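You operate a simulated robot arm through the tools that you are given. There is no shell and no other tool. Be economical: measure what you need, move in short steps, check, and stop when the job is done.

You run a simulated two-armed robot. Do the job below in one go: nothing can be reset, and whatever is moved stays where it is left.

JOB
Put one of the pellets from the top of the end table on the lower board of the steel table. Take the mouse on the top of the island bench and put it away on the top of the instrument bench. Press the zero button three times. Put the sample bottle that says "No 25" from the top of the island bench on the glassware bench top and the sample bottle that says "No 20" on the bench beside the valve box. Put the large beaker from the top of the island bench in the basin. Open the left glass cabinet door. Any order will do. Set down upright: sample bottle, large beaker.

The check looks at the end state, three seconds after you hand in, the way a careful person would. Anything else that was tipped, shoved, dropped, spilled or broken makes it a failure.

ROBOT AND FRAMES
Two 6-joint arms with two-finger parallel grippers on one trunk, on a base that drives. Base frame: it is fixed to the floor where the robot stands at the start and does not move with it; the origin is under the middle of the robot, x ahead of it, y to its left, z up. Units: m, degrees, N and s.
The left shoulder is at the start at [0.28, 0.185, 0.809], the right one opposite. With the tool pointing down near the work surface each hand reaches from about 0.52 to 0.9 m from the robot's upright axis, wherever it stands, measured 20 degrees to its own side. Places, roughly: basin [4.6, 1.9, 0.6]; bench beside the valve box (15x19 cm) [3.32, 3.86, 0.84]; glassware bench top [6.3, 0.1, 0.8]; large beaker [3, 0.25, 1]; left glass cabinet door [7, 0.6, 1.3]; lower board of the steel table [0.9, 2.8, 0.3]; mouse (11x7x4 cm) [2.1, -0.4, 0.9]; pellet (3x3x2 cm) [1.1, 0, 0.9]; sample bottle [3, 0.25, 1]; top of the instrument bench [2.7, 1.2, 0.8]; zero button [2.6, 0.1, 0.9]. Payload 1.57 kg a hand.
The TCP of each hand is the grasp point between the finger pads, 0.03 m short of the fingertips. In the tool frame z runs along the fingers and y along their closing line. The gripper opens to 0.08 m. The fingers are 0.017 m wide and 0.012 m thick; the gripper's body (0.04 by 0.082 m) begins 0.08 m behind the TCP.
Orientation is that of the tool frame in the base frame, as [roll, pitch, yaw] about the fixed x, y, z axes, in that order (R = Rz(yaw) Ry(pitch) Rx(roll)). With the fingers straight down and closing along the base's y, the tool's x points along the base's -x, its y along +y and its z along -z.

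CONTROLS
- The arms move only by the tool nudge_tool. It takes "left_commands", "right_commands" or both (then of equal length, played together; a hand with none holds still); each is a list of rows, each an object of numbers (a shift or turn left out is 0, a gripper value left out holds the last): "tx", "ty", "tz": the shift along the tool's x, y, z in units of 40 mm (1.0 is 40 mm); "ax", "ay", "az": the turn, a rotation vector about the tool's x, y, z in units of 8 degrees (1.0 is 8 degrees). In form: [{"tx": .., "ty": .., "tz": .., "ax": .., "ay": .., "az": ..}, ...]. A call has 1 to 8 rows; each row shifts and turns the commanded pose from where the row before left it, along the tool's axes as they then stand. "left_gripper" and "right_gripper" are, for a hand that has rows, the closure in counts, from 0 (fully open) to 255 (shut), set as the call begins (left out, the last holds). A call with a number of a shift or a turn outside -1 to 1 is refused whole. A row lasts 0.2 s, in which the tool goes at most 0.05 m and 8.6 degrees; a call with a longer step from one row to the next is refused whole, and so is a gripper value outside its range. Where a pose cannot be reached the arm comes as near as it can. A force on the tool above 40 N (or 10 N above the force at the start of the call, whichever is more), or a blocked arm, ends the call early, and 0.2 s more pass. The fingers move at their own pace (about 0.153 m/s each) and stop on an object; they squeeze with about 24 N. The grip force told is the motor's: it shows also when the fingers shut on nothing. Time passes only in rows, and 0.2 s behind the last, so rows that do not move let the fingers close. It gives the time, the measured TCP pose, the force on the tool (base axes), the opening and the grip force at its end, in the units of the frame above (readings bear some noise), with the torque about the TCP (base axes, N m) and any sound that the robot's microphone picked up, and new pictures: "show" is both (left out), scene, wrist or none (wrist: the cameras of the hands that moved).
- Cameras (640 x 400 px; columns grow to the right, rows downward): "scene" is now at [0.2715, -0.0049, 1.2991]; the picture's right is [-0.05, -1.00, 0.00], its down [-0.22, 0.01, -0.97] and it looks along [0.97, -0.05, -0.22] (base axes); focal length 268 px, centre (320, 200). "left" rides on the left gripper at [0.072, 0.007, -0.122] in its tool frame; the picture's right is [-0.09, 1.00, 0.00], its down [-0.84, -0.08, -0.54] and it looks along [-0.54, -0.05, 0.84] (tool axes); focal length 238 px, centre (320, 200). "right" rides on the right gripper at [0.072, -0.007, -0.122] in its tool frame; the picture's right is [0.09, 1.00, 0.00], its down [-0.84, 0.08, -0.54] and it looks along [-0.54, 0.05, 0.84] (tool axes); focal length 238 px, centre (320, 200). There is no depth. A picture from a camera that has moved, and an enlarged one, comes with that camera's place and axes in the base frame and with its lens. The place of the scene camera against the robot may be out by one fixed shift of up to 0.018 m in any direction.
- slide_trunk(by): slides the trunk up (or, below 0, down) by that many m; the arms and the scene camera ride with it, the base frame stays. It gives what a move gives, with no picture.
- steer(legs): drives the robot by 1 to 6 legs, each [ahead, turn to the left] in m and degrees, along the robot's own axes; the way and the turn of a leg run together, so that a leg with both is an arc; at most 1.5 m and 180 degrees a leg. The arms and the cameras ride along, it lands a little off, and it stops where it bumps. It gives what a move gives, and a new picture of the scene camera.
- head_to(pan, tilt): turns the head with the scene camera to pan (to the left, within 86 degrees either way) and tilt (down, from -29 to 69), counted from straight ahead of the robot. It gives what a move gives, and a new picture of the scene camera.
- enlarge(camera, box): a new picture of the part [left, top, right, bottom] of that camera's present view, enlarged. The clock stands still meanwhile.
- close_job(): hands the job in; it is judged then, once.

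Work in short steps. Places have to be worked out from the pictures, the camera data and where the tool is seen: move nearer, look again, correct. Check each grasp and each placing, and mend what went wrong. You have 186 turns and 260 pictures in all, those below and enlarged ones among them. Open the grippers and draw the arms clear of the work before you hand the job in, unless the task says otherwise.

The tools are called after ">>>" as a command line: name --argument value ..., lists and objects as JSON in quotes. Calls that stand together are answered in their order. nudge_tool: Moves the arms, as the interface text tells. Its arguments: {"type":"object","properties":{"left_commands":{"type":"array","items":{"type":"object","properties":{"tx":{"type":"number"},"ty":{"type":"number"},"tz":{"type":"number"},"ax":{"type":"number"},"ay":{"type":"number"},"az":{"type":"number"}}}},"left_gripper":{"type":"number"},"right_commands":{"type":"array","items":{"type":"object","properties":{"tx":{"type":"number"},"ty":{"type":"number"},"tz":{"type":"number"},"ax":{"type":"number"},"ay":{"type":"number"},"az":{"type":"number"}}}},"right_gripper":{"type":"number"},"show":{"type":"string","enum":["both","scene","wrist","none"]}},"required":[]} The other tools are called the same way: slide_trunk (by) slides the trunk up or down; steer (legs) drives the base; head_to (pan, tilt) turns the head that bears the scene camera; enlarge (camera, box) takes an enlarged picture of a part of a camera's view; close_job () hands the job in.

At the start:

```text
t: 0.0
left_tcp_pos: [0.5549, 0.2525, 1.1693]
left_tool_rot: [179.9, 0.1, -180.0]
left_ft_force: [-0.2, -0.5, 0.3]
left_wrist_torque: [-0.01, 0.02, 0.02]
left_finger_gap: 0.0797
left_gripper_force: 0.1
right_tcp_pos: [0.5686, -0.2068, 1.1199]
right_tool_rot: [180.0, 0.0, -180.0]
right_ft_force: [0.3, 0.9, 0.0]
right_wrist_torque: [0.0, 0.02, -0.02]
right_finger_gap: 0.0798
right_gripper_force: 0.0
trunk travel left (down, up): [-0.505, 0.485]
robot x, y, heading: [0.0006, -0.0015, -0.2]
head pan, tilt: [-2.7, 12.9]
```

scene: 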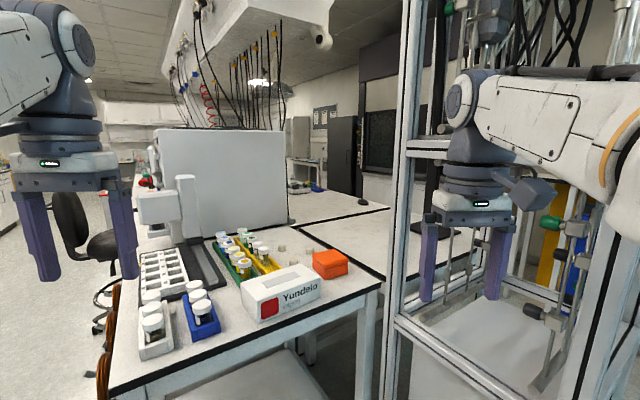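
right: 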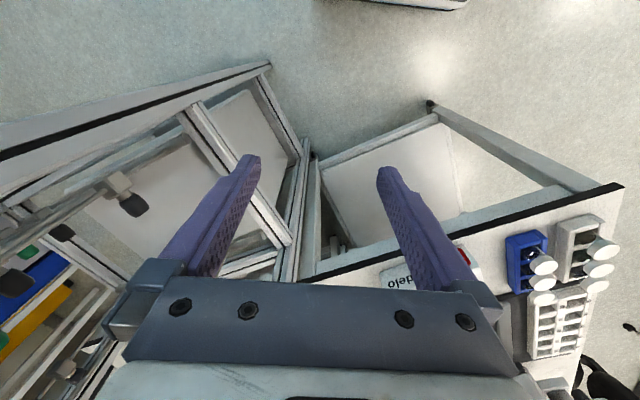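
left: 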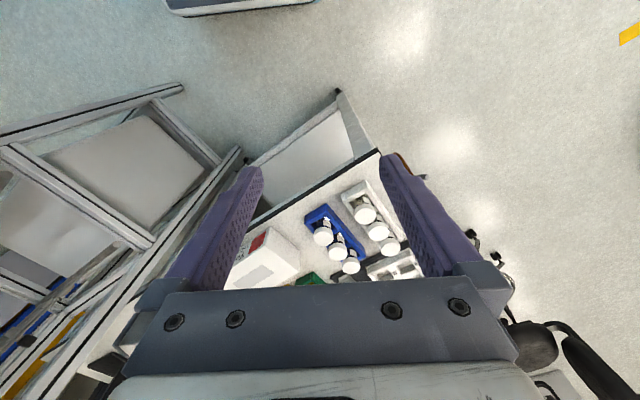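

The end table is ahead with racks and boxes on it. I enlarge the picture to find the pellets.

>>> enlarge --camera "scene" --box '[120, 200, 400, 375]'

>>> head_to --pan 60 --tilt 15

```text
2.29 times, centred on (260, 288) of scene
camera zoom: at [0.2715, -0.0049, 1.2991], right [-0.05, -1.0, 0.0], down [-0.22, 0.01, -0.97], along [0.97, -0.05, -0.22], focal length 612 px, centre (457, 0)
```

zoom: 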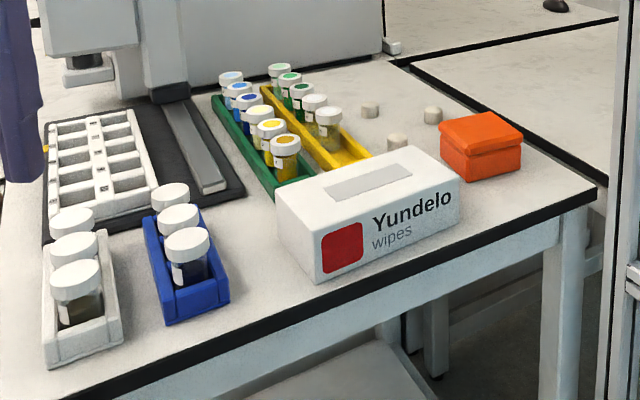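

```text
t: 1.3
left_tcp_pos: [0.5558, 0.2524, 1.1701]
left_tool_rot: [-180.0, 0.1, 180.0]
left_ft_force: [0.6, -0.2, 0.6]
left_wrist_torque: [-0.01, 0.02, 0.02]
left_finger_gap: 0.0801
left_gripper_force: 0.1
right_tcp_pos: [0.5685, -0.2076, 1.1189]
right_tool_rot: [-180.0, 0.0, 180.0]
right_ft_force: [0.0, -0.4, -0.7]
right_wrist_torque: [-0.02, -0.01, 0.02]
right_finger_gap: 0.0802
right_gripper_force: 0.0
trunk travel left (down, up): [-0.505, 0.485]
robot x, y, heading: [-0.0002, -0.0015, -0.0]
head pan, tilt: [60.0, 15.0]
camera scene: at [0.2251, 0.0805, 1.2957], right [0.87, -0.5, 0.0], down [-0.13, -0.22, -0.97], along [0.48, 0.84, -0.26], focal length 268 px, centre (320, 200)
```

scene: 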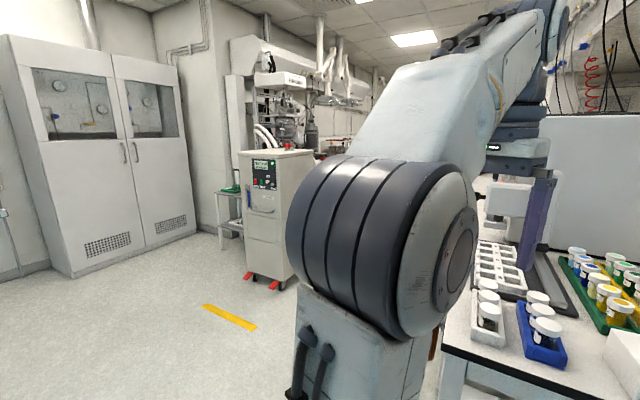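

Three small pellets stand between the yellow rack and the orange box; the nearest is about [1.16, 0.04]. I look down to see the gap between my base and the table edge.

>>> head_to --pan 0 --tilt 55

```text
t: 2.6
left_tcp_pos: [0.5547, 0.2526, 1.17]
left_tool_rot: [180.0, 0.1, -179.9]
left_ft_force: [-0.6, 0.3, -0.7]
left_wrist_torque: [-0.02, 0.0, 0.01]
left_finger_gap: 0.08
left_gripper_force: 0.1
right_tcp_pos: [0.5688, -0.2068, 1.12]
right_tool_rot: [179.9, 0.0, -180.0]
right_ft_force: [-0.3, -0.5, -0.3]
right_wrist_torque: [0.0, -0.04, -0.01]
right_finger_gap: 0.0803
right_gripper_force: 0.1
trunk travel left (down, up): [-0.505, 0.485]
robot x, y, heading: [0.0037, 0.0032, 0.0]
head pan, tilt: [0.0, 55.0]
camera scene: at [0.2504, -0.0003, 1.2355], right [0.0, -1.0, 0.0], down [-0.82, 0.0, -0.57], along [0.57, 0.0, -0.82], focal length 268 px, centre (320, 200)
```

scene: 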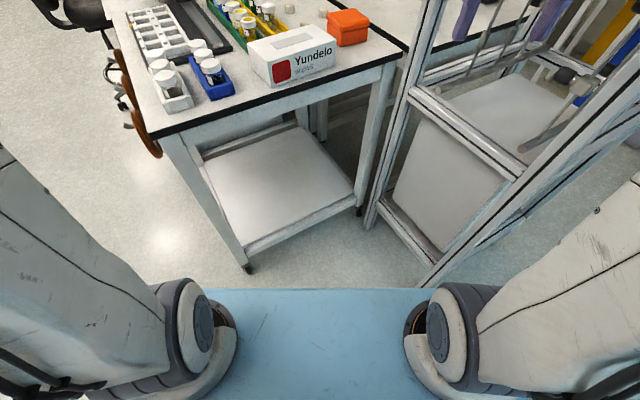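

The blue plate below may be the base or the trunk. I raise the trunk a bit, which I need anyway, and look again to tell.

>>> slide_trunk --by 0.2

>>> head_to --pan 0 --tilt 50

```text
t: 4.8
left_tcp_pos: [0.5549, 0.2525, 1.3687]
left_tool_rot: [-180.0, 0.1, 180.0]
left_ft_force: [-0.3, -0.2, 0.3]
left_wrist_torque: [-0.01, 0.01, -0.02]
left_finger_gap: 0.0799
left_gripper_force: 0.0
right_tcp_pos: [0.5681, -0.2073, 1.32]
right_tool_rot: [-179.9, 0.0, -180.0]
right_ft_force: [-0.3, 0.7, 0.2]
right_wrist_torque: [-0.02, 0.01, 0.0]
right_finger_gap: 0.0799
right_gripper_force: 0.0
trunk travel left (down, up): [-0.705, 0.285]
robot x, y, heading: [0.0006, -0.0024, -0.1]
head pan, tilt: [0.0, 55.0]
```

```text
t: 5.5
left_tcp_pos: [0.5555, 0.2526, 1.3703]
left_tool_rot: [180.0, 0.1, 179.9]
left_ft_force: [0.1, 0.4, 0.7]
left_wrist_torque: [-0.01, 0.01, 0.01]
left_finger_gap: 0.0799
left_gripper_force: 0.0
right_tcp_pos: [0.5675, -0.2077, 1.3197]
right_tool_rot: [180.0, 0.0, 180.0]
right_ft_force: [0.4, 0.0, -0.1]
right_wrist_torque: [0.04, 0.02, 0.0]
right_finger_gap: 0.0799
right_gripper_force: 0.1
trunk travel left (down, up): [-0.705, 0.285]
robot x, y, heading: [0.0015, -0.0006, -0.1]
head pan, tilt: [0.0, 50.0]
camera scene: at [0.2553, -0.0004, 1.442], right [0.0, -1.0, 0.0], down [-0.77, 0.0, -0.64], along [0.64, 0.0, -0.77], focal length 268 px, centre (320, 200)
```

scene: 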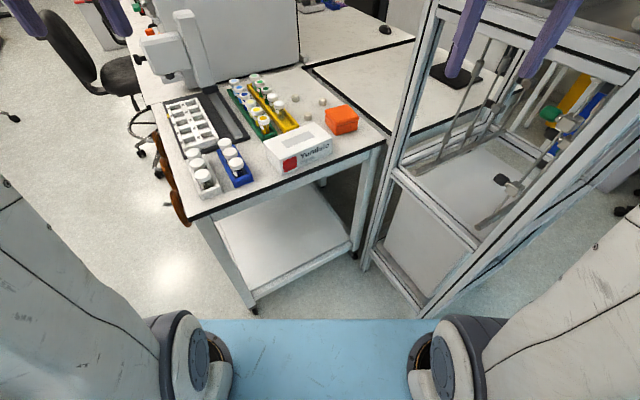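

The plate rides with the trunk (front about 0.37 ahead of the axis). I turn a little left and drive ahead about 0.33 m to bring the nearest pellet within the right hand's reach.

>>> steer --legs '[[0, 12], [0.33, 0]]'

```text
t: 8.4
left_tcp_pos: [0.8141, 0.4331, 1.3694]
left_tool_rot: [-179.9, 0.0, -167.9]
left_ft_force: [0.6, 1.1, 0.3]
left_wrist_torque: [-0.01, 0.01, 0.0]
left_finger_gap: 0.08
left_gripper_force: 0.1
right_tcp_pos: [0.9232, -0.0144, 1.319]
right_tool_rot: [-180.0, -0.1, -167.9]
right_ft_force: [0.5, -1.1, -1.3]
right_wrist_torque: [-0.02, -0.05, -0.03]
right_finger_gap: 0.08
right_gripper_force: 0.1
trunk travel left (down, up): [-0.705, 0.285]
robot x, y, heading: [0.3243, 0.0698, 12.3]
head pan, tilt: [0.0, 50.0]
camera scene: at [0.5737, 0.1187, 1.442], right [0.21, -0.98, 0.0], down [-0.75, -0.16, -0.64], along [0.63, 0.13, -0.77], focal length 268 px, centre (320, 200)
```

scene: 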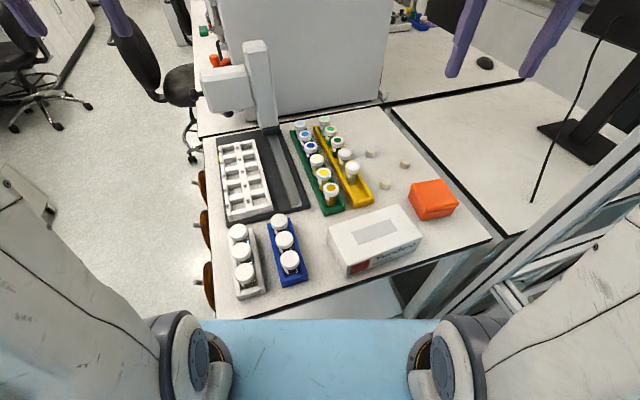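

Triangulating puts the nearest pellet at about [1.11, 0.04, 0.89]. I move the right hand above it, partly closed, and look through the wrist camera.

>>> nudge_tool --right_commands '[{"tx": -0.82, "ty": 0.07, "tz": 0.85}, {"tx": -0.82, "ty": 0.07, "tz": 0.85}, {"tx": -0.82, "ty": 0.07, "tz": 0.85}, {"tx": -0.82, "ty": 0.07, "tz": 0.85}, {"tx": -0.82, "ty": 0.07, "tz": 0.85}, {"tx": -0.82, "ty": 0.07, "tz": 0.85}]' --right_gripper 96

```text
t: 9.8
left_tcp_pos: [0.8133, 0.4332, 1.3682]
left_tool_rot: [-180.0, 0.1, -167.9]
left_ft_force: [-0.7, -0.3, -0.1]
left_wrist_torque: [0.01, 0.01, -0.02]
left_finger_gap: 0.0801
left_gripper_force: 0.1
right_tcp_pos: [1.1108, 0.044, 1.1163]
right_tool_rot: [-179.9, 0.1, -167.9]
right_ft_force: [-0.6, -0.4, -0.4]
right_wrist_torque: [0.0, -0.04, 0.0]
right_finger_gap: 0.0501
right_gripper_force: 0.0
trunk travel left (down, up): [-0.705, 0.285]
robot x, y, heading: [0.3261, 0.0675, 12.3]
head pan, tilt: [0.0, 50.0]
camera scene: at [0.5738, 0.1187, 1.442], right [0.21, -0.98, 0.0], down [-0.75, -0.16, -0.64], along [0.63, 0.13, -0.77], focal length 268 px, centre (320, 200)
camera right: at [1.043, 0.022, 1.2367], right [-0.3, 0.95, 0.0], down [0.8, 0.25, 0.54], along [0.52, 0.16, -0.84], focal length 238 px, centre (320, 200)
```

scene: 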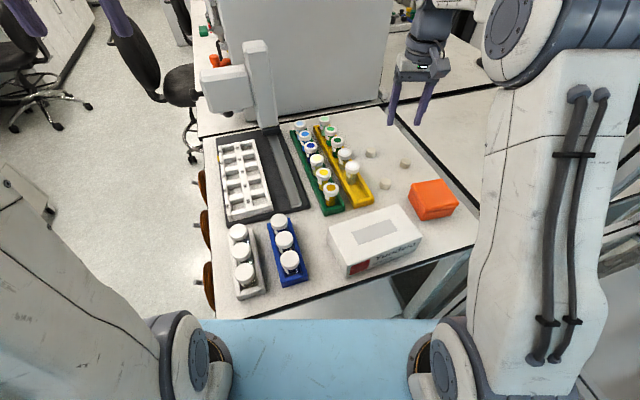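
right: 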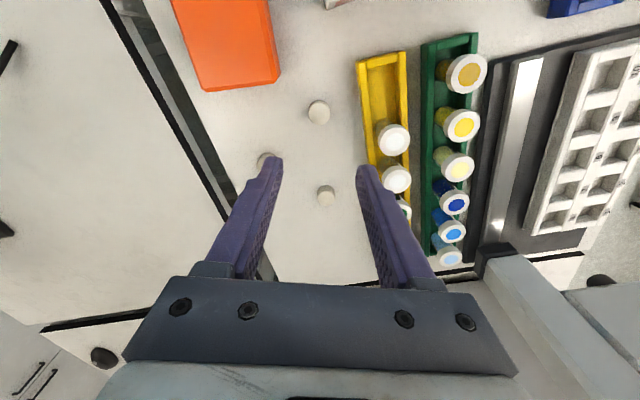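

The wrist view puts the pellet at about [1.117, 0.043], nearly under the hand. I lower straight down with a small shift ahead.

>>> nudge_tool --right_commands '[{"tx": -0.15, "tz": 1}, {"tz": 1}, {"tz": 1}, {"tz": 1}]' --show "wrist"

```text
t: 10.8
left_tcp_pos: [0.8142, 0.4334, 1.3714]
left_tool_rot: [180.0, 0.1, -167.9]
left_ft_force: [0.5, 0.2, -0.3]
left_wrist_torque: [0.01, -0.01, 0.0]
left_finger_gap: 0.0801
left_gripper_force: 0.1
right_tcp_pos: [1.1181, 0.0451, 0.9558]
right_tool_rot: [179.9, 0.0, -168.0]
right_ft_force: [-0.1, 0.5, 0.3]
right_wrist_torque: [0.05, -0.01, 0.03]
right_finger_gap: 0.05
right_gripper_force: 0.0
trunk travel left (down, up): [-0.705, 0.285]
robot x, y, heading: [0.3259, 0.0676, 12.3]
head pan, tilt: [0.0, 50.0]
camera right: at [1.0491, 0.0235, 1.077], right [-0.3, 0.95, 0.0], down [0.8, 0.25, 0.54], along [0.52, 0.16, -0.84], focal length 238 px, centre (320, 200)
```

right: 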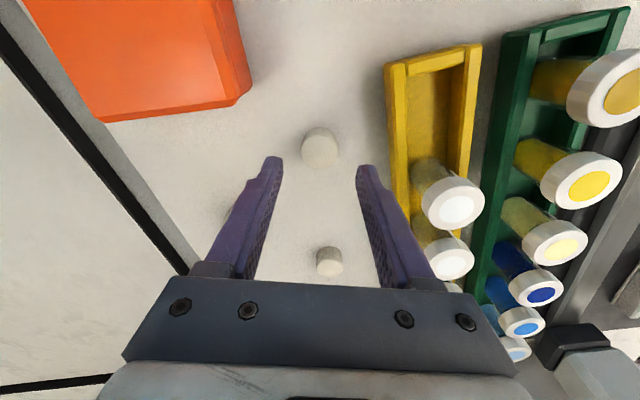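

Pellet centre is consistent at about [1.117, 0.043, 0.882], so the top is about 0.872. I lower 5 cm and close.

>>> nudge_tool --right_commands '[{"tz": 0.6}, {"tz": 0.62}]' --show "wrist"

>>> nudge_tool --right_commands '[{}, {}, {}]' --right_gripper 255 --show "wrist"

```text
t: 11.4
left_tcp_pos: [0.8147, 0.4315, 1.3707]
left_tool_rot: [-179.9, 0.1, -168.0]
left_ft_force: [0.3, 1.3, 0.0]
left_wrist_torque: [0.04, 0.02, 0.01]
left_finger_gap: 0.0801
left_gripper_force: 0.1
right_tcp_pos: [1.1174, 0.0443, 0.9056]
right_tool_rot: [180.0, -0.1, -167.9]
right_ft_force: [0.4, -0.8, 0.1]
right_wrist_torque: [0.04, -0.01, 0.01]
right_finger_gap: 0.0499
right_gripper_force: 0.0
trunk travel left (down, up): [-0.705, 0.285]
robot x, y, heading: [0.3224, 0.0728, 12.1]
head pan, tilt: [0.0, 50.0]
camera right: at [1.0493, 0.0232, 1.0277], right [-0.3, 0.95, 0.0], down [0.8, 0.25, 0.54], along [0.52, 0.16, -0.84], focal length 238 px, centre (320, 200)
```

right: 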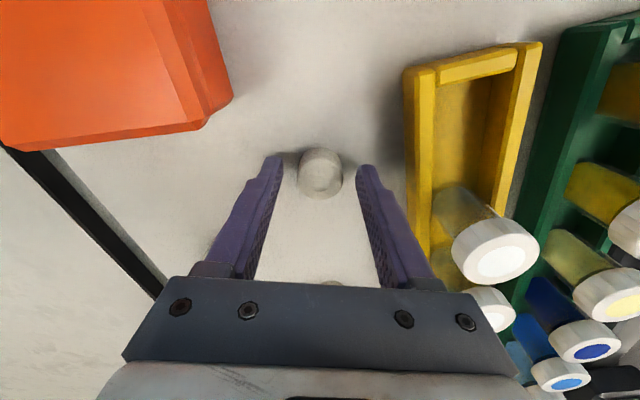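

```text
t: 12.2
left_tcp_pos: [0.8139, 0.4334, 1.37]
left_tool_rot: [180.0, 0.1, -167.9]
left_ft_force: [0.4, 0.6, 0.2]
left_wrist_torque: [0.0, 0.02, 0.0]
left_finger_gap: 0.0798
left_gripper_force: 0.2
right_tcp_pos: [1.1169, 0.044, 0.9064]
right_tool_rot: [180.0, 0.0, -168.0]
right_ft_force: [0.7, 0.3, 1.0]
right_wrist_torque: [-0.01, 0.0, 0.02]
right_finger_gap: 0.0274
right_gripper_force: 24.5
trunk travel left (down, up): [-0.705, 0.285]
robot x, y, heading: [0.3226, 0.0661, 12.1]
head pan, tilt: [0.0, 50.0]
camera right: at [1.0495, 0.0233, 1.0278], right [-0.3, 0.95, 0.0], down [0.8, 0.25, 0.54], along [0.52, 0.16, -0.84], focal length 238 px, centre (320, 200)
```

right: 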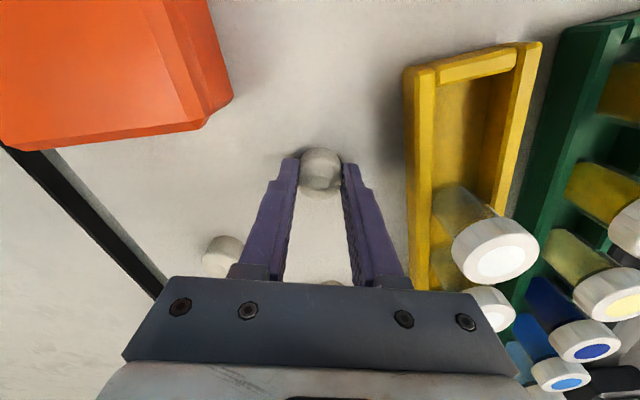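

Pellet gripped (gap 27 mm). I lift it straight up and then draw it back.

>>> nudge_tool --right_commands '[{"tz": -0.8}, {"tz": -1}, {"tz": -1}, {"tz": -1}, {"tz": -1}, {"tz": -1}, {"tz": -1}, {"tz": -1}]' --show "wrist"

>>> nudge_tool --right_commands '[{"tx": 1}, {"tx": 1}, {"tx": 1}, {"tx": 1}, {"tx": 1}]' --show "none"

>>> head_to --pan 75 --tilt 35

```text
t: 14.0
left_tcp_pos: [0.8132, 0.4325, 1.3696]
left_tool_rot: [-180.0, 0.0, -167.9]
left_ft_force: [-0.8, 0.2, -0.3]
left_wrist_torque: [0.01, 0.04, 0.04]
left_finger_gap: 0.0802
left_gripper_force: 0.0
right_tcp_pos: [1.1191, 0.0437, 1.2181]
right_tool_rot: [-180.0, 0.0, -167.8]
right_ft_force: [0.0, -0.4, 0.2]
right_wrist_torque: [0.03, 0.01, 0.01]
right_finger_gap: 0.0273
right_gripper_force: 23.8
trunk travel left (down, up): [-0.705, 0.285]
robot x, y, heading: [0.3241, 0.0696, 12.2]
head pan, tilt: [0.0, 50.0]
camera right: at [1.0498, 0.0223, 1.3393], right [-0.3, 0.95, 0.0], down [0.8, 0.25, 0.54], along [0.52, 0.16, -0.84], focal length 238 px, centre (320, 200)
```

right: 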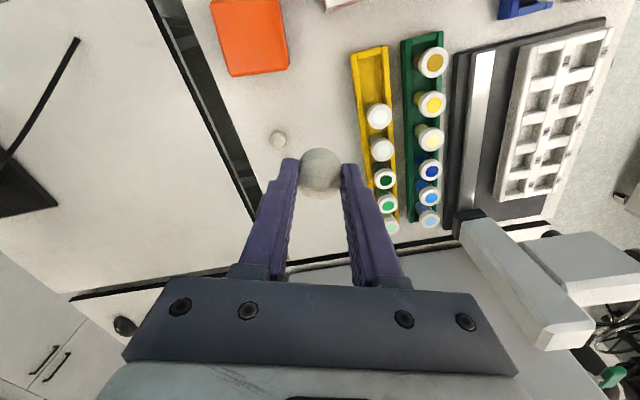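

```text
t: 15.2
left_tcp_pos: [0.8143, 0.4332, 1.3703]
left_tool_rot: [180.0, 0.1, -167.9]
left_ft_force: [-0.2, 0.2, 0.0]
left_wrist_torque: [0.02, 0.06, -0.01]
left_finger_gap: 0.0801
left_gripper_force: 0.0
right_tcp_pos: [0.9224, 0.0029, 1.217]
right_tool_rot: [-180.0, 0.0, -167.9]
right_ft_force: [0.6, 1.0, -0.8]
right_wrist_torque: [-0.02, 0.02, -0.03]
right_finger_gap: 0.0277
right_gripper_force: 23.9
trunk travel left (down, up): [-0.705, 0.285]
robot x, y, heading: [0.3234, 0.0681, 11.9]
head pan, tilt: [0.0, 50.0]
```

```text
t: 16.7
left_tcp_pos: [0.8128, 0.4328, 1.3685]
left_tool_rot: [-179.9, 0.2, -167.9]
left_ft_force: [0.0, -0.4, 0.4]
left_wrist_torque: [0.05, 0.01, -0.02]
left_finger_gap: 0.0802
left_gripper_force: 0.1
right_tcp_pos: [0.9229, 0.0034, 1.2175]
right_tool_rot: [-180.0, 0.1, -167.9]
right_ft_force: [0.8, -0.4, -0.1]
right_wrist_torque: [0.0, -0.01, 0.0]
right_finger_gap: 0.0276
right_gripper_force: 24.0
trunk travel left (down, up): [-0.705, 0.285]
robot x, y, heading: [0.3219, 0.0707, 12.2]
head pan, tilt: [75.0, 35.0]
camera scene: at [0.5033, 0.1906, 1.4637], right [1.0, -0.05, 0.0], down [-0.03, -0.57, -0.82], along [0.04, 0.82, -0.57], focal length 268 px, centre (320, 200)
```

scene: 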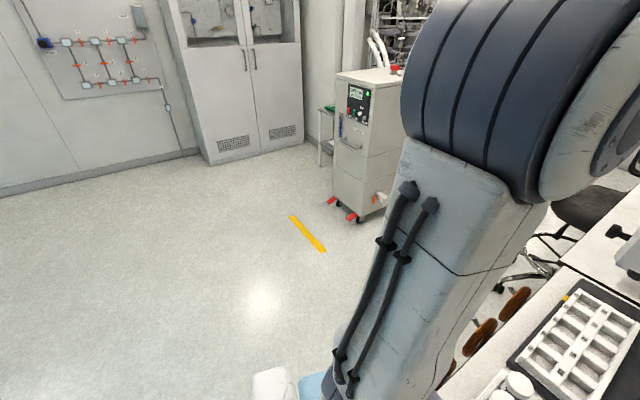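

The steel table is behind the cart to the left (around [0.9, 2.8]). I back off, turn to face +y, and look.

>>> steer --legs '[[-0.35, 0], [0, 68], [0.6, 0]]'

>>> head_to --pan 0 --tilt 25

```text
t: 24.9
left_tcp_pos: [-0.0666, 1.1786, 1.3705]
left_tool_rot: [180.0, 0.0, -100.0]
left_ft_force: [-1.1, -0.2, -0.7]
left_wrist_torque: [0.01, 0.0, 0.03]
left_finger_gap: 0.08
left_gripper_force: 0.0
right_tcp_pos: [0.3725, 1.1181, 1.2188]
right_tool_rot: [-180.0, -0.1, -100.1]
right_ft_force: [-0.8, -0.1, -0.6]
right_wrist_torque: [-0.02, -0.05, 0.04]
right_finger_gap: 0.0274
right_gripper_force: 24.0
trunk travel left (down, up): [-0.705, 0.285]
robot x, y, heading: [0.0867, 0.5872, 80.1]
head pan, tilt: [75.0, 35.0]
camera scene: at [0.0514, 0.7825, 1.4637], right [0.42, 0.91, 0.0], down [0.52, -0.24, -0.82], along [-0.74, 0.35, -0.57], focal length 268 px, centre (320, 200)
```

scene: 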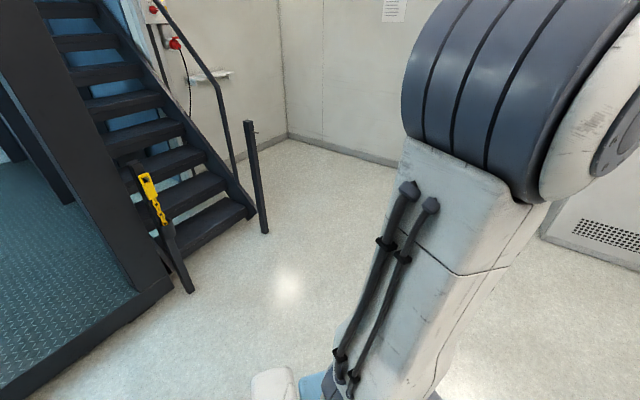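

```text
t: 26.4
left_tcp_pos: [-0.0676, 1.1797, 1.3693]
left_tool_rot: [180.0, 0.2, -99.9]
left_ft_force: [0.6, -0.1, 0.9]
left_wrist_torque: [0.02, -0.01, -0.01]
left_finger_gap: 0.0802
left_gripper_force: 0.0
right_tcp_pos: [0.3725, 1.1178, 1.2188]
right_tool_rot: [-179.9, 0.0, -100.0]
right_ft_force: [0.4, -0.5, 0.2]
right_wrist_torque: [-0.04, 0.01, 0.02]
right_finger_gap: 0.0273
right_gripper_force: 24.3
trunk travel left (down, up): [-0.705, 0.285]
robot x, y, heading: [0.0862, 0.5905, 80.0]
head pan, tilt: [0.0, 25.0]
camera scene: at [0.1472, 0.8363, 1.4795], right [0.98, -0.17, 0.0], down [-0.07, -0.42, -0.91], along [0.16, 0.89, -0.42], focal length 268 px, centre (320, 200)
```

scene: 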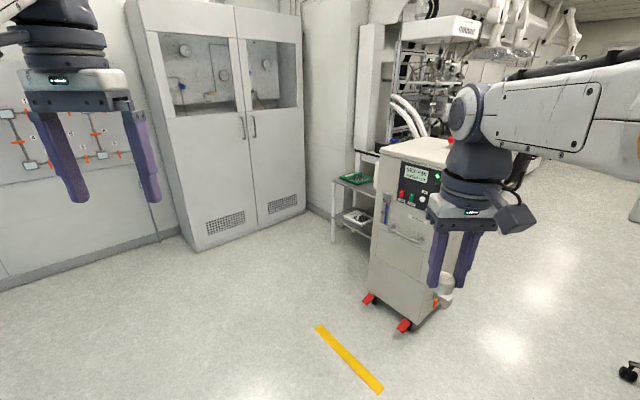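

>>> enlarge --camera "scene" --box '[290, 110, 470, 340]'

```text
1.74 times, centred on (380, 225) of scene
camera zoom: at [0.1472, 0.8363, 1.4795], right [0.98, -0.17, 0.0], down [-0.07, -0.42, -0.91], along [0.16, 0.89, -0.42], focal length 466 px, centre (216, 156)
```

zoom: 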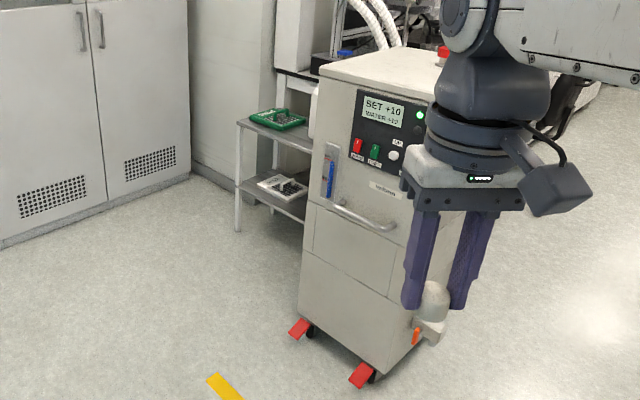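

The steel table's front edge runs from about (0.655, 2.95) toward (0.88, 2.5), parallel to the cart; its lower board is at z≈0.30, the top shelf at ≈0.65. I drive to stand in front of it, facing about 28°.

>>> steer --legs '[[0, 16], [1.3, 0], [0.47, 0], [0, -68]]'

>>> slide_trunk --by -0.4

>>> head_to --pan 0 --tilt 30

```text
t: 39.2
left_tcp_pos: [0.2605, 2.8322, 1.3691]
left_tool_rot: [180.0, 0.1, -151.5]
left_ft_force: [0.1, 0.3, -0.1]
left_wrist_torque: [-0.01, 0.02, 0.03]
left_finger_gap: 0.0799
left_gripper_force: 0.0
right_tcp_pos: [0.4857, 2.4508, 1.218]
right_tool_rot: [180.0, 0.0, -151.5]
right_ft_force: [0.5, -0.2, -0.2]
right_wrist_torque: [0.0, -0.01, 0.0]
right_finger_gap: 0.0272
right_gripper_force: 24.6
trunk travel left (down, up): [-0.705, 0.285]
robot x, y, heading: [-0.1057, 2.3443, 28.6]
head pan, tilt: [0.0, 25.0]
camera scene: at [0.1331, 2.4656, 1.4795], right [0.48, -0.88, 0.0], down [-0.37, -0.2, -0.91], along [0.8, 0.43, -0.42], focal length 268 px, centre (320, 200)
```

scene: 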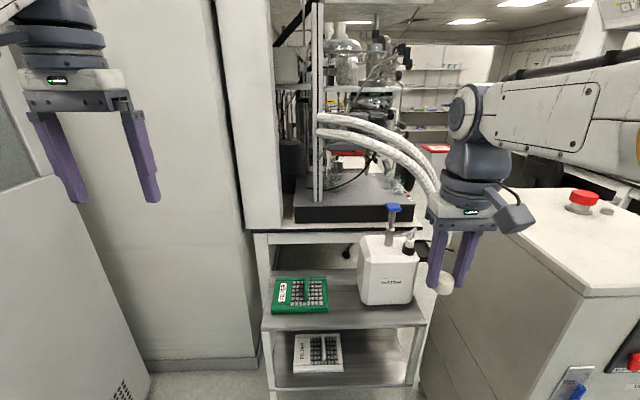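

```text
t: 43.0
left_tcp_pos: [0.2597, 2.8332, 0.97]
left_tool_rot: [180.0, 0.1, -151.5]
left_ft_force: [0.0, -0.1, -0.2]
left_wrist_torque: [0.0, 0.04, 0.01]
left_finger_gap: 0.08
left_gripper_force: 0.1
right_tcp_pos: [0.4852, 2.4504, 0.8177]
right_tool_rot: [180.0, 0.0, -151.4]
right_ft_force: [-0.5, -0.4, 0.0]
right_wrist_torque: [-0.03, 0.03, -0.01]
right_finger_gap: 0.0273
right_gripper_force: 23.8
trunk travel left (down, up): [-0.305, 0.685]
robot x, y, heading: [-0.1087, 2.3441, 28.2]
head pan, tilt: [0.0, 25.0]
```

```text
t: 43.7
left_tcp_pos: [0.2613, 2.8323, 0.9705]
left_tool_rot: [-180.0, 0.2, -151.4]
left_ft_force: [0.1, -0.1, -0.4]
left_wrist_torque: [-0.01, -0.02, 0.01]
left_finger_gap: 0.0803
left_gripper_force: 0.2
right_tcp_pos: [0.4849, 2.4499, 0.8184]
right_tool_rot: [180.0, 0.0, -151.5]
right_ft_force: [-0.3, -0.4, 0.1]
right_wrist_torque: [0.02, -0.02, -0.03]
right_finger_gap: 0.0271
right_gripper_force: 23.5
trunk travel left (down, up): [-0.305, 0.685]
robot x, y, heading: [-0.1084, 2.3422, 28.5]
head pan, tilt: [0.0, 30.0]
camera scene: at [0.1316, 2.4647, 1.0715], right [0.48, -0.88, 0.0], down [-0.44, -0.24, -0.87], along [0.76, 0.41, -0.5], focal length 268 px, centre (320, 200)
```

scene: 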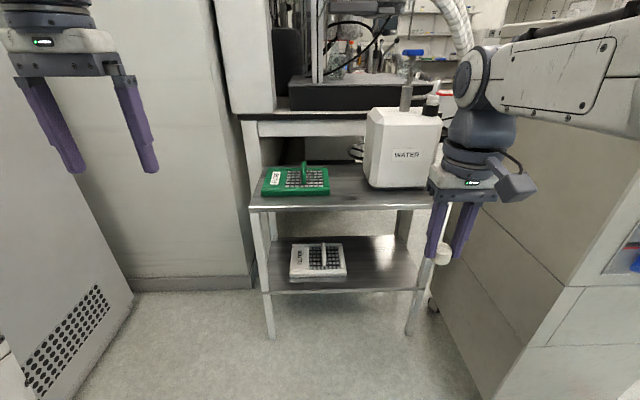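

The right half of the lower board is free; I aim at about (0.90, 2.63), 9 cm inside the front edge, with the tool tilted forward ~35° to stay clear of the upper shelf. I drive 0.2 m nearer, lower the trunk, and tilt the right hand while still in front of the table.

>>> steer --legs '[[0.2, 0]]'

>>> slide_trunk --by -0.2

>>> nudge_tool --right_commands '[{"ay": -1}, {"ay": -1}, {"ay": -1}, {"ay": -1}, {"ay": -0.4}]'

```text
t: 45.3
left_tcp_pos: [0.4386, 2.929, 0.9695]
left_tool_rot: [-180.0, 0.1, -151.5]
left_ft_force: [-0.7, -0.1, -0.1]
left_wrist_torque: [0.02, 0.02, 0.0]
left_finger_gap: 0.0802
left_gripper_force: 0.1
right_tcp_pos: [0.6644, 2.5472, 0.8173]
right_tool_rot: [180.0, -0.1, -151.5]
right_ft_force: [-0.5, -0.1, 1.1]
right_wrist_torque: [0.01, 0.0, -0.02]
right_finger_gap: 0.0273
right_gripper_force: 24.5
trunk travel left (down, up): [-0.305, 0.685]
robot x, y, heading: [0.0696, 2.4429, 28.5]
head pan, tilt: [0.0, 30.0]
camera scene: at [0.3094, 2.5608, 1.0715], right [0.48, -0.88, 0.0], down [-0.44, -0.24, -0.87], along [0.76, 0.41, -0.5], focal length 268 px, centre (320, 200)
```

scene: 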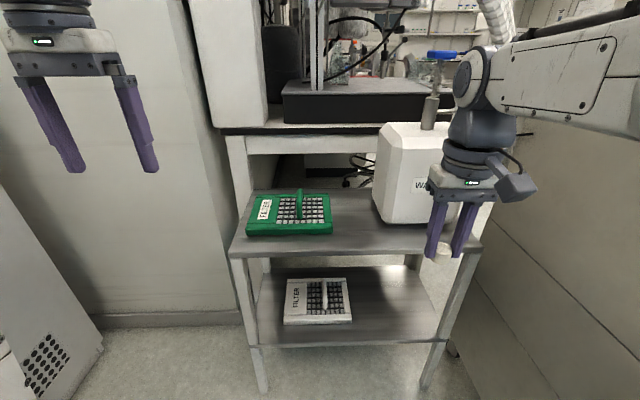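

```text
t: 47.5
left_tcp_pos: [0.4395, 2.9281, 0.7715]
left_tool_rot: [180.0, 0.1, -151.6]
left_ft_force: [0.6, 0.4, 0.2]
left_wrist_torque: [0.01, -0.01, -0.02]
left_finger_gap: 0.0796
left_gripper_force: 0.1
right_tcp_pos: [0.6642, 2.5474, 0.6188]
right_tool_rot: [-180.0, 0.0, -151.5]
right_ft_force: [0.2, -0.1, -0.6]
right_wrist_torque: [-0.04, 0.02, -0.01]
right_finger_gap: 0.0275
right_gripper_force: 23.8
trunk travel left (down, up): [-0.105, 0.885]
robot x, y, heading: [0.0703, 2.439, 28.4]
head pan, tilt: [0.0, 30.0]
```

```text
t: 48.7
left_tcp_pos: [0.4385, 2.9298, 0.7696]
left_tool_rot: [-179.9, 0.1, -151.6]
left_ft_force: [0.5, -0.3, 0.3]
left_wrist_torque: [0.04, -0.04, 0.01]
left_finger_gap: 0.0799
left_gripper_force: 0.0
right_tcp_pos: [0.7213, 2.5736, 0.6144]
right_tool_rot: [-180.0, 35.2, -151.5]
right_ft_force: [-0.9, 0.6, 0.1]
right_wrist_torque: [0.0, -0.02, -0.01]
right_finger_gap: 0.0273
right_gripper_force: 24.0
right hand out of reach, approached as far as the arm can: row 3, 4, 5
trunk travel left (down, up): [-0.105, 0.885]
robot x, y, heading: [0.0726, 2.4422, 28.3]
head pan, tilt: [0.0, 30.0]
camera scene: at [0.3094, 2.5608, 0.8715], right [0.48, -0.88, 0.0], down [-0.44, -0.24, -0.87], along [0.76, 0.41, -0.5], focal length 268 px, centre (320, 200)
camera right: at [0.6109, 2.5073, 0.6712], right [-0.54, 0.84, -0.05], down [0.29, 0.24, 0.93], along [0.79, 0.48, -0.37], focal length 238 px, centre (320, 200)
```

scene: 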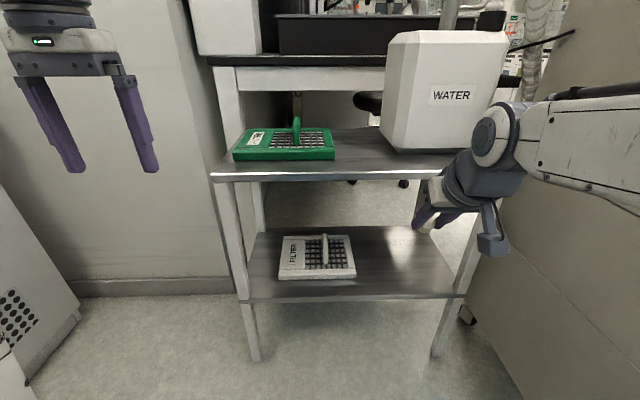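
right: 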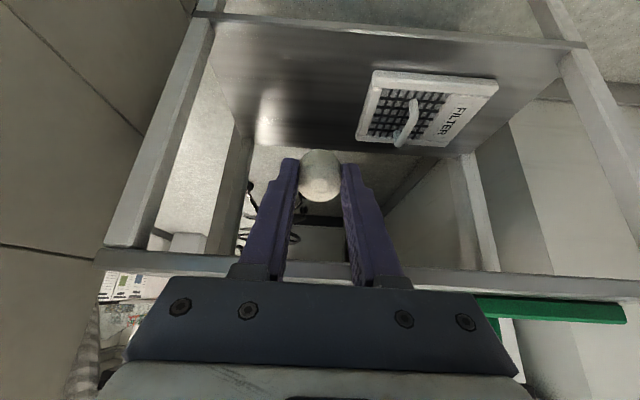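

Tilted as intended, tip just in front of the edge at z 0.61. I move straight down about 0.25 m.

>>> nudge_tool --right_commands '[{"tx": 0.52, "tz": 0.737}, {"tx": 0.52, "tz": 0.737}, {"tx": 0.52, "tz": 0.737}, {"tx": 0.52, "tz": 0.737}, {"tx": 0.52, "tz": 0.737}, {"tx": 0.52, "tz": 0.737}, {"tx": 0.52, "tz": 0.737}]'

```text
t: 50.3
left_tcp_pos: [0.4377, 2.928, 0.7694]
left_tool_rot: [-179.9, 0.1, -151.5]
left_ft_force: [-0.2, -1.1, 0.7]
left_wrist_torque: [-0.03, -0.02, -0.02]
left_finger_gap: 0.0801
left_gripper_force: 0.0
right_tcp_pos: [0.7386, 2.5823, 0.3688]
right_tool_rot: [-180.0, 35.0, -151.6]
right_ft_force: [0.4, -0.7, 0.8]
right_wrist_torque: [-0.01, 0.0, -0.01]
right_finger_gap: 0.0276
right_gripper_force: 23.9
right hand out of reach, approached as far as the arm can: row 5, 6, 7
trunk travel left (down, up): [-0.105, 0.885]
robot x, y, heading: [0.0728, 2.4425, 28.5]
head pan, tilt: [0.0, 30.0]
camera scene: at [0.3093, 2.5607, 0.8716], right [0.48, -0.88, 0.0], down [-0.44, -0.24, -0.87], along [0.76, 0.41, -0.5], focal length 268 px, centre (320, 200)
camera right: at [0.6287, 2.5152, 0.4241], right [-0.54, 0.84, -0.05], down [0.29, 0.24, 0.93], along [0.79, 0.48, -0.38], focal length 238 px, centre (320, 200)
```

scene: 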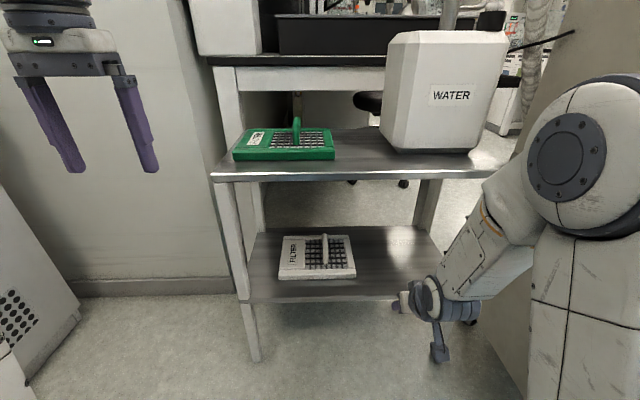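
right: 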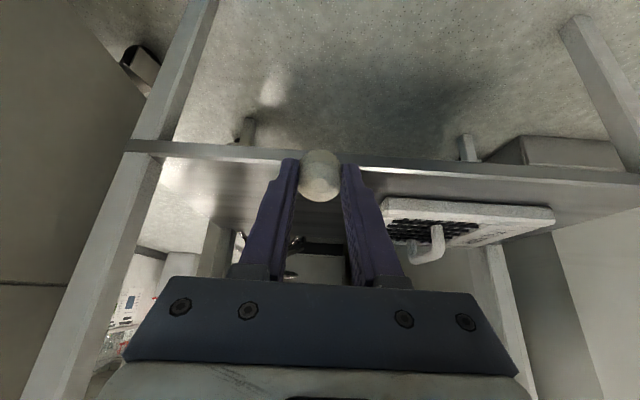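

Board top is at about z 0.298 and the pellet's lowest point about 0.333. I move ahead 0.15 m (and 2 cm right) over the board.

>>> nudge_tool --right_commands '[{"tx": -0.768, "ty": -0.125, "tz": 0.538}, {"tx": -0.768, "ty": -0.125, "tz": 0.538}, {"tx": -0.768, "ty": -0.125, "tz": 0.538}, {"tx": -0.768, "ty": -0.125, "tz": 0.538}]'

```text
t: 51.3
left_tcp_pos: [0.4385, 2.9285, 0.77]
left_tool_rot: [-180.0, 0.2, -151.5]
left_ft_force: [-0.7, -0.5, -0.6]
left_wrist_torque: [0.02, 0.01, -0.01]
left_finger_gap: 0.0799
left_gripper_force: 0.1
right_tcp_pos: [0.8793, 2.6362, 0.3657]
right_tool_rot: [180.0, 35.3, -151.8]
right_ft_force: [0.1, -0.1, -0.4]
right_wrist_torque: [-0.04, 0.03, 0.0]
right_finger_gap: 0.0273
right_gripper_force: 24.3
trunk travel left (down, up): [-0.105, 0.885]
robot x, y, heading: [0.0684, 2.44, 28.2]
head pan, tilt: [0.0, 30.0]
camera scene: at [0.3093, 2.5607, 0.8715], right [0.48, -0.88, 0.0], down [-0.44, -0.24, -0.87], along [0.76, 0.41, -0.5], focal length 268 px, centre (320, 200)
camera right: at [0.7692, 2.5694, 0.4236], right [-0.54, 0.84, -0.05], down [0.29, 0.24, 0.93], along [0.79, 0.48, -0.37], focal length 238 px, centre (320, 200)
```

scene: 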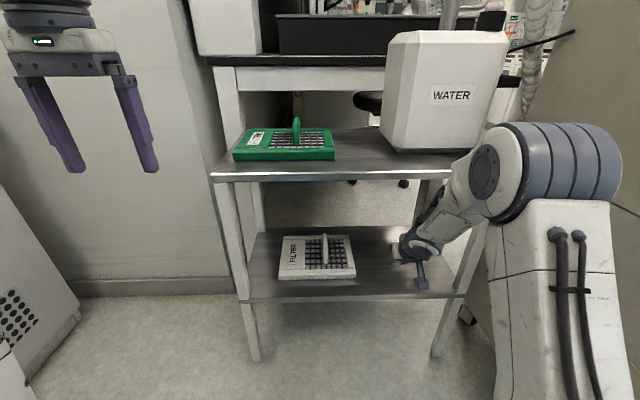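
right: 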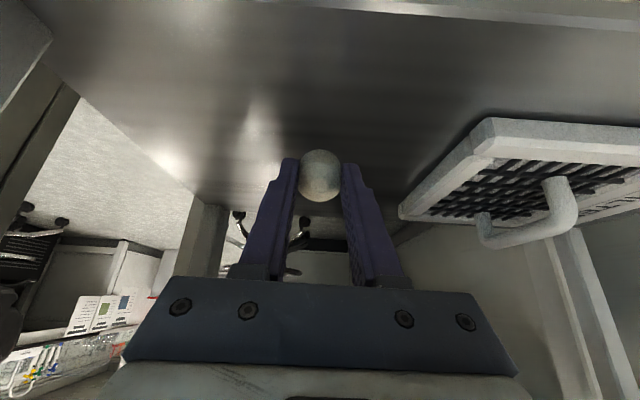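

Pellet is well inside the board, clear of the rack. I lower 3 cm.

>>> nudge_tool --right_commands '[{"tx": 0.215, "tz": 0.307}, {"tx": 0.215, "tz": 0.307}, {}]' --show "wrist"

```text
t: 52.1
left_tcp_pos: [0.4391, 2.9287, 0.7686]
left_tool_rot: [179.9, 0.2, -151.5]
left_ft_force: [-0.4, 0.0, -0.3]
left_wrist_torque: [-0.03, -0.01, -0.01]
left_finger_gap: 0.0801
left_gripper_force: 0.0
right_tcp_pos: [0.8791, 2.6369, 0.3367]
right_tool_rot: [180.0, 35.2, -151.5]
right_ft_force: [0.7, -0.6, 0.9]
right_wrist_torque: [-0.02, 0.01, -0.01]
right_finger_gap: 0.0276
right_gripper_force: 23.6
trunk travel left (down, up): [-0.105, 0.885]
robot x, y, heading: [0.0703, 2.4409, 28.4]
head pan, tilt: [0.0, 30.0]
camera right: at [0.7693, 2.5698, 0.394], right [-0.54, 0.84, -0.05], down [0.29, 0.25, 0.93], along [0.79, 0.49, -0.38], focal length 238 px, centre (320, 200)
```

right: 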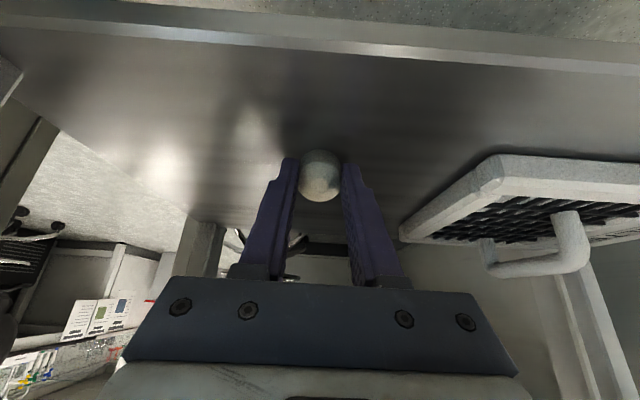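

No contact yet; I lower in small steps.

>>> nudge_tool --right_commands '[{"tx": 0.072, "tz": 0.102}, {}]' --show "wrist"

```text
t: 52.7
left_tcp_pos: [0.4381, 2.928, 0.7706]
left_tool_rot: [-180.0, 0.3, -151.5]
left_ft_force: [0.6, 0.2, -0.1]
left_wrist_torque: [-0.03, -0.02, -0.01]
left_finger_gap: 0.0801
left_gripper_force: 0.0
right_tcp_pos: [0.8806, 2.6388, 0.3354]
right_tool_rot: [180.0, 35.7, -151.5]
right_ft_force: [-0.1, -1.0, 20.9]
right_wrist_torque: [0.07, -0.22, 0.03]
right_finger_gap: 0.0275
right_gripper_force: 23.9
trunk travel left (down, up): [-0.105, 0.885]
robot x, y, heading: [0.0735, 2.4416, 28.4]
head pan, tilt: [0.0, 30.0]
camera right: at [0.7704, 2.5704, 0.3911], right [-0.54, 0.84, -0.05], down [0.28, 0.24, 0.93], along [0.79, 0.49, -0.37], focal length 238 px, centre (320, 200)
```

right: 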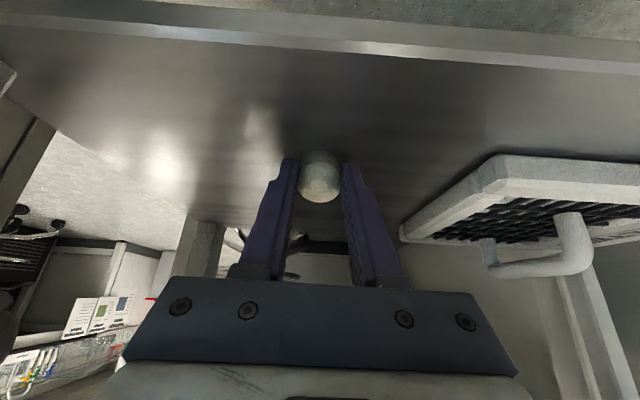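

Contact (21 N). I ease up a little, open the fingers, and then check.

>>> nudge_tool --right_commands '[{"tx": -0.06, "tz": -0.08}]' --show "none"

>>> nudge_tool --right_commands '[{}, {}]' --right_gripper 96 --show "wrist"

```text
t: 53.1
left_tcp_pos: [0.4381, 2.9284, 0.7705]
left_tool_rot: [-180.0, 0.2, -151.5]
left_ft_force: [-0.3, 0.1, -0.1]
left_wrist_torque: [0.0, -0.02, 0.03]
left_finger_gap: 0.08
left_gripper_force: 0.1
right_tcp_pos: [0.8787, 2.6376, 0.3342]
right_tool_rot: [-180.0, 35.1, -151.4]
right_ft_force: [1.8, 0.2, 7.7]
right_wrist_torque: [0.1, -0.19, -0.02]
right_finger_gap: 0.0273
right_gripper_force: 23.9
trunk travel left (down, up): [-0.105, 0.885]
robot x, y, heading: [0.0699, 2.4398, 28.6]
head pan, tilt: [0.0, 30.0]
```

```text
t: 53.7
left_tcp_pos: [0.4383, 2.9276, 0.7698]
left_tool_rot: [180.0, 0.1, -151.6]
left_ft_force: [-0.6, 0.4, 1.0]
left_wrist_torque: [-0.01, -0.01, -0.03]
left_finger_gap: 0.08
left_gripper_force: 0.1
right_tcp_pos: [0.8787, 2.6381, 0.3358]
right_tool_rot: [179.9, 35.1, -151.5]
right_ft_force: [0.0, 0.2, 0.3]
right_wrist_torque: [0.01, -0.01, -0.01]
right_finger_gap: 0.0498
right_gripper_force: 0.0
trunk travel left (down, up): [-0.105, 0.885]
robot x, y, heading: [0.0716, 2.4454, 28.4]
head pan, tilt: [0.0, 30.0]
camera right: at [0.7693, 2.5699, 0.3928], right [-0.54, 0.84, -0.05], down [0.29, 0.25, 0.92], along [0.79, 0.48, -0.38], focal length 238 px, centre (320, 200)
```

right: 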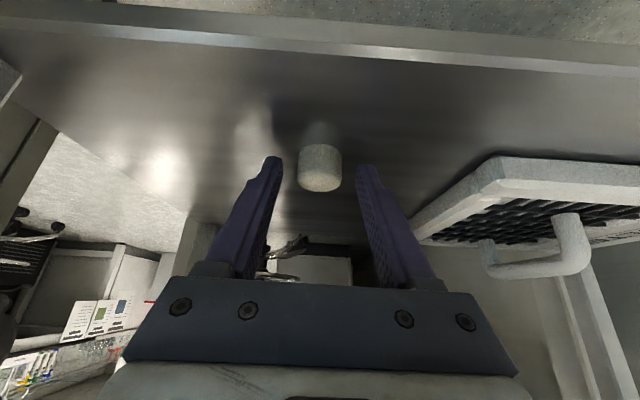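

The pellet stands flat on the lower board. I withdraw straight back, then raise and untilt, clear of the shelf.

>>> nudge_tool --right_commands '[{"tx": 0.768, "tz": -0.538}, {"tx": 0.768, "tz": -0.538}, {"tx": 0.768, "tz": -0.538}, {"tx": 0.768, "tz": -0.538}]' --show "scene"

```text
t: 54.7
left_tcp_pos: [0.4387, 2.9294, 0.769]
left_tool_rot: [-180.0, 0.0, -151.5]
left_ft_force: [0.1, 0.5, 0.0]
left_wrist_torque: [0.0, 0.0, -0.01]
left_finger_gap: 0.0798
left_gripper_force: 0.1
right_tcp_pos: [0.7492, 2.5659, 0.3355]
right_tool_rot: [-180.0, 34.9, -151.6]
right_ft_force: [0.1, 0.0, 0.0]
right_wrist_torque: [0.02, -0.01, 0.01]
right_finger_gap: 0.05
right_gripper_force: 0.1
trunk travel left (down, up): [-0.105, 0.885]
robot x, y, heading: [0.075, 2.4437, 28.2]
head pan, tilt: [0.0, 30.0]
camera scene: at [0.3094, 2.5608, 0.8715], right [0.48, -0.88, 0.0], down [-0.44, -0.24, -0.87], along [0.76, 0.41, -0.5], focal length 268 px, centre (320, 200)
```

scene: 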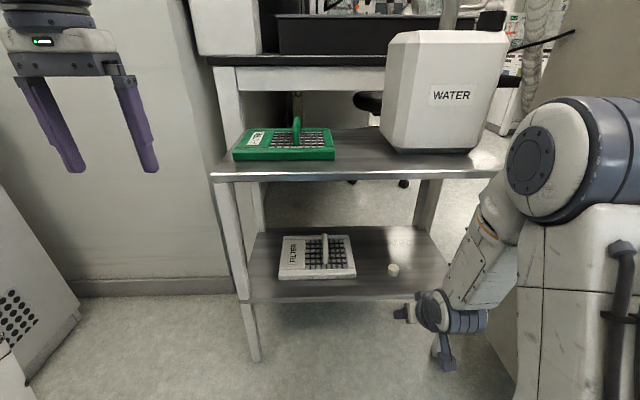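

Pellet is placed. I back away and raise the trunk, then untilt the hand and look around for the map of the room.

>>> steer --legs '[[-0.4, 0]]'

>>> slide_trunk --by 0.6

>>> nudge_tool --right_commands '[{"ay": 1, "tz": -0.5}, {"ay": 1, "tz": -0.5}, {"ay": 1, "tz": -0.5}, {"ay": 1, "tz": -0.5}, {"ay": 0.4, "tz": -0.5}]' --right_gripper 0 --show "none"

>>> head_to --pan -60 --tilt 15

```text
t: 57.2
left_tcp_pos: [0.0846, 2.738, 0.7695]
left_tool_rot: [180.0, 0.1, -151.5]
left_ft_force: [-0.1, 0.1, 0.4]
left_wrist_torque: [0.02, 0.02, 0.02]
left_finger_gap: 0.0797
left_gripper_force: 0.1
right_tcp_pos: [0.3953, 2.3741, 0.3352]
right_tool_rot: [-180.0, 35.0, -151.6]
right_ft_force: [0.3, 0.0, -0.4]
right_wrist_torque: [0.01, 0.04, 0.03]
right_finger_gap: 0.05
right_gripper_force: 0.0
trunk travel left (down, up): [-0.105, 0.885]
robot x, y, heading: [-0.285, 2.2531, 28.4]
head pan, tilt: [0.0, 30.0]
camera scene: at [-0.045, 2.3691, 0.8715], right [0.48, -0.88, 0.0], down [-0.44, -0.24, -0.87], along [0.76, 0.41, -0.5], focal length 268 px, centre (320, 200)
```

scene: 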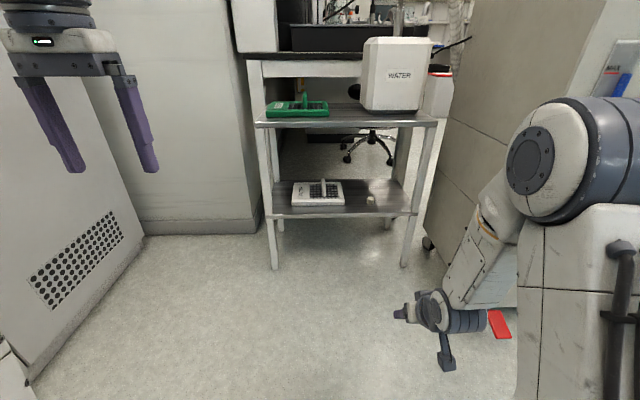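

```text
refused: 0.6 is not a number from -0.4 to 0.4
```

```text
t: 58.4
left_tcp_pos: [0.085, 2.7378, 0.7704]
left_tool_rot: [180.0, 0.1, -151.6]
left_ft_force: [1.0, 0.9, -0.4]
left_wrist_torque: [-0.01, 0.01, 0.01]
left_finger_gap: 0.08
left_gripper_force: 0.1
right_tcp_pos: [0.3711, 2.3573, 0.4153]
right_tool_rot: [-178.3, 5.5, -152.0]
right_ft_force: [0.5, -0.3, 0.2]
right_wrist_torque: [-0.01, -0.01, -0.01]
right_finger_gap: 0.0799
right_gripper_force: 0.0
right hand out of reach, approached as far as the arm can: row 2
trunk travel left (down, up): [-0.105, 0.885]
robot x, y, heading: [-0.2859, 2.251, 28.1]
head pan, tilt: [0.0, 30.0]
```

```text
t: 59.7
left_tcp_pos: [0.0857, 2.7374, 0.7698]
left_tool_rot: [179.9, 0.1, -151.5]
left_ft_force: [0.7, -0.3, 0.9]
left_wrist_torque: [0.0, -0.03, 0.02]
left_finger_gap: 0.08
left_gripper_force: 0.1
right_tcp_pos: [0.3715, 2.3563, 0.4152]
right_tool_rot: [-178.3, 5.5, -152.1]
right_ft_force: [0.0, 0.3, -0.9]
right_wrist_torque: [0.01, -0.02, 0.0]
right_finger_gap: 0.0799
right_gripper_force: 0.0
trunk travel left (down, up): [-0.105, 0.885]
robot x, y, heading: [-0.284, 2.2503, 28.2]
head pan, tilt: [-60.0, 15.0]
camera scene: at [-0.045, 2.2772, 0.8957], right [-0.52, -0.85, 0.0], down [-0.22, 0.14, -0.97], along [0.82, -0.51, -0.26], focal length 268 px, centre (320, 200)
```

scene: 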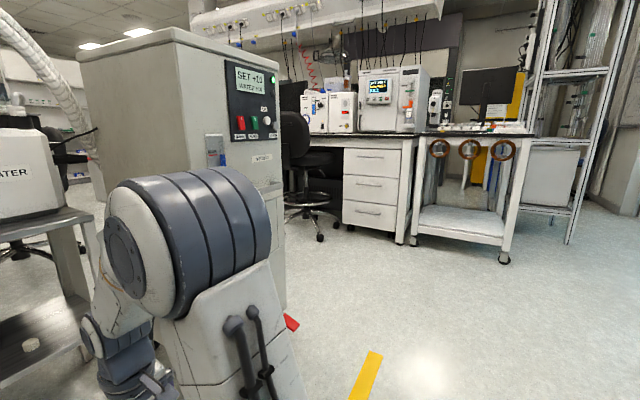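

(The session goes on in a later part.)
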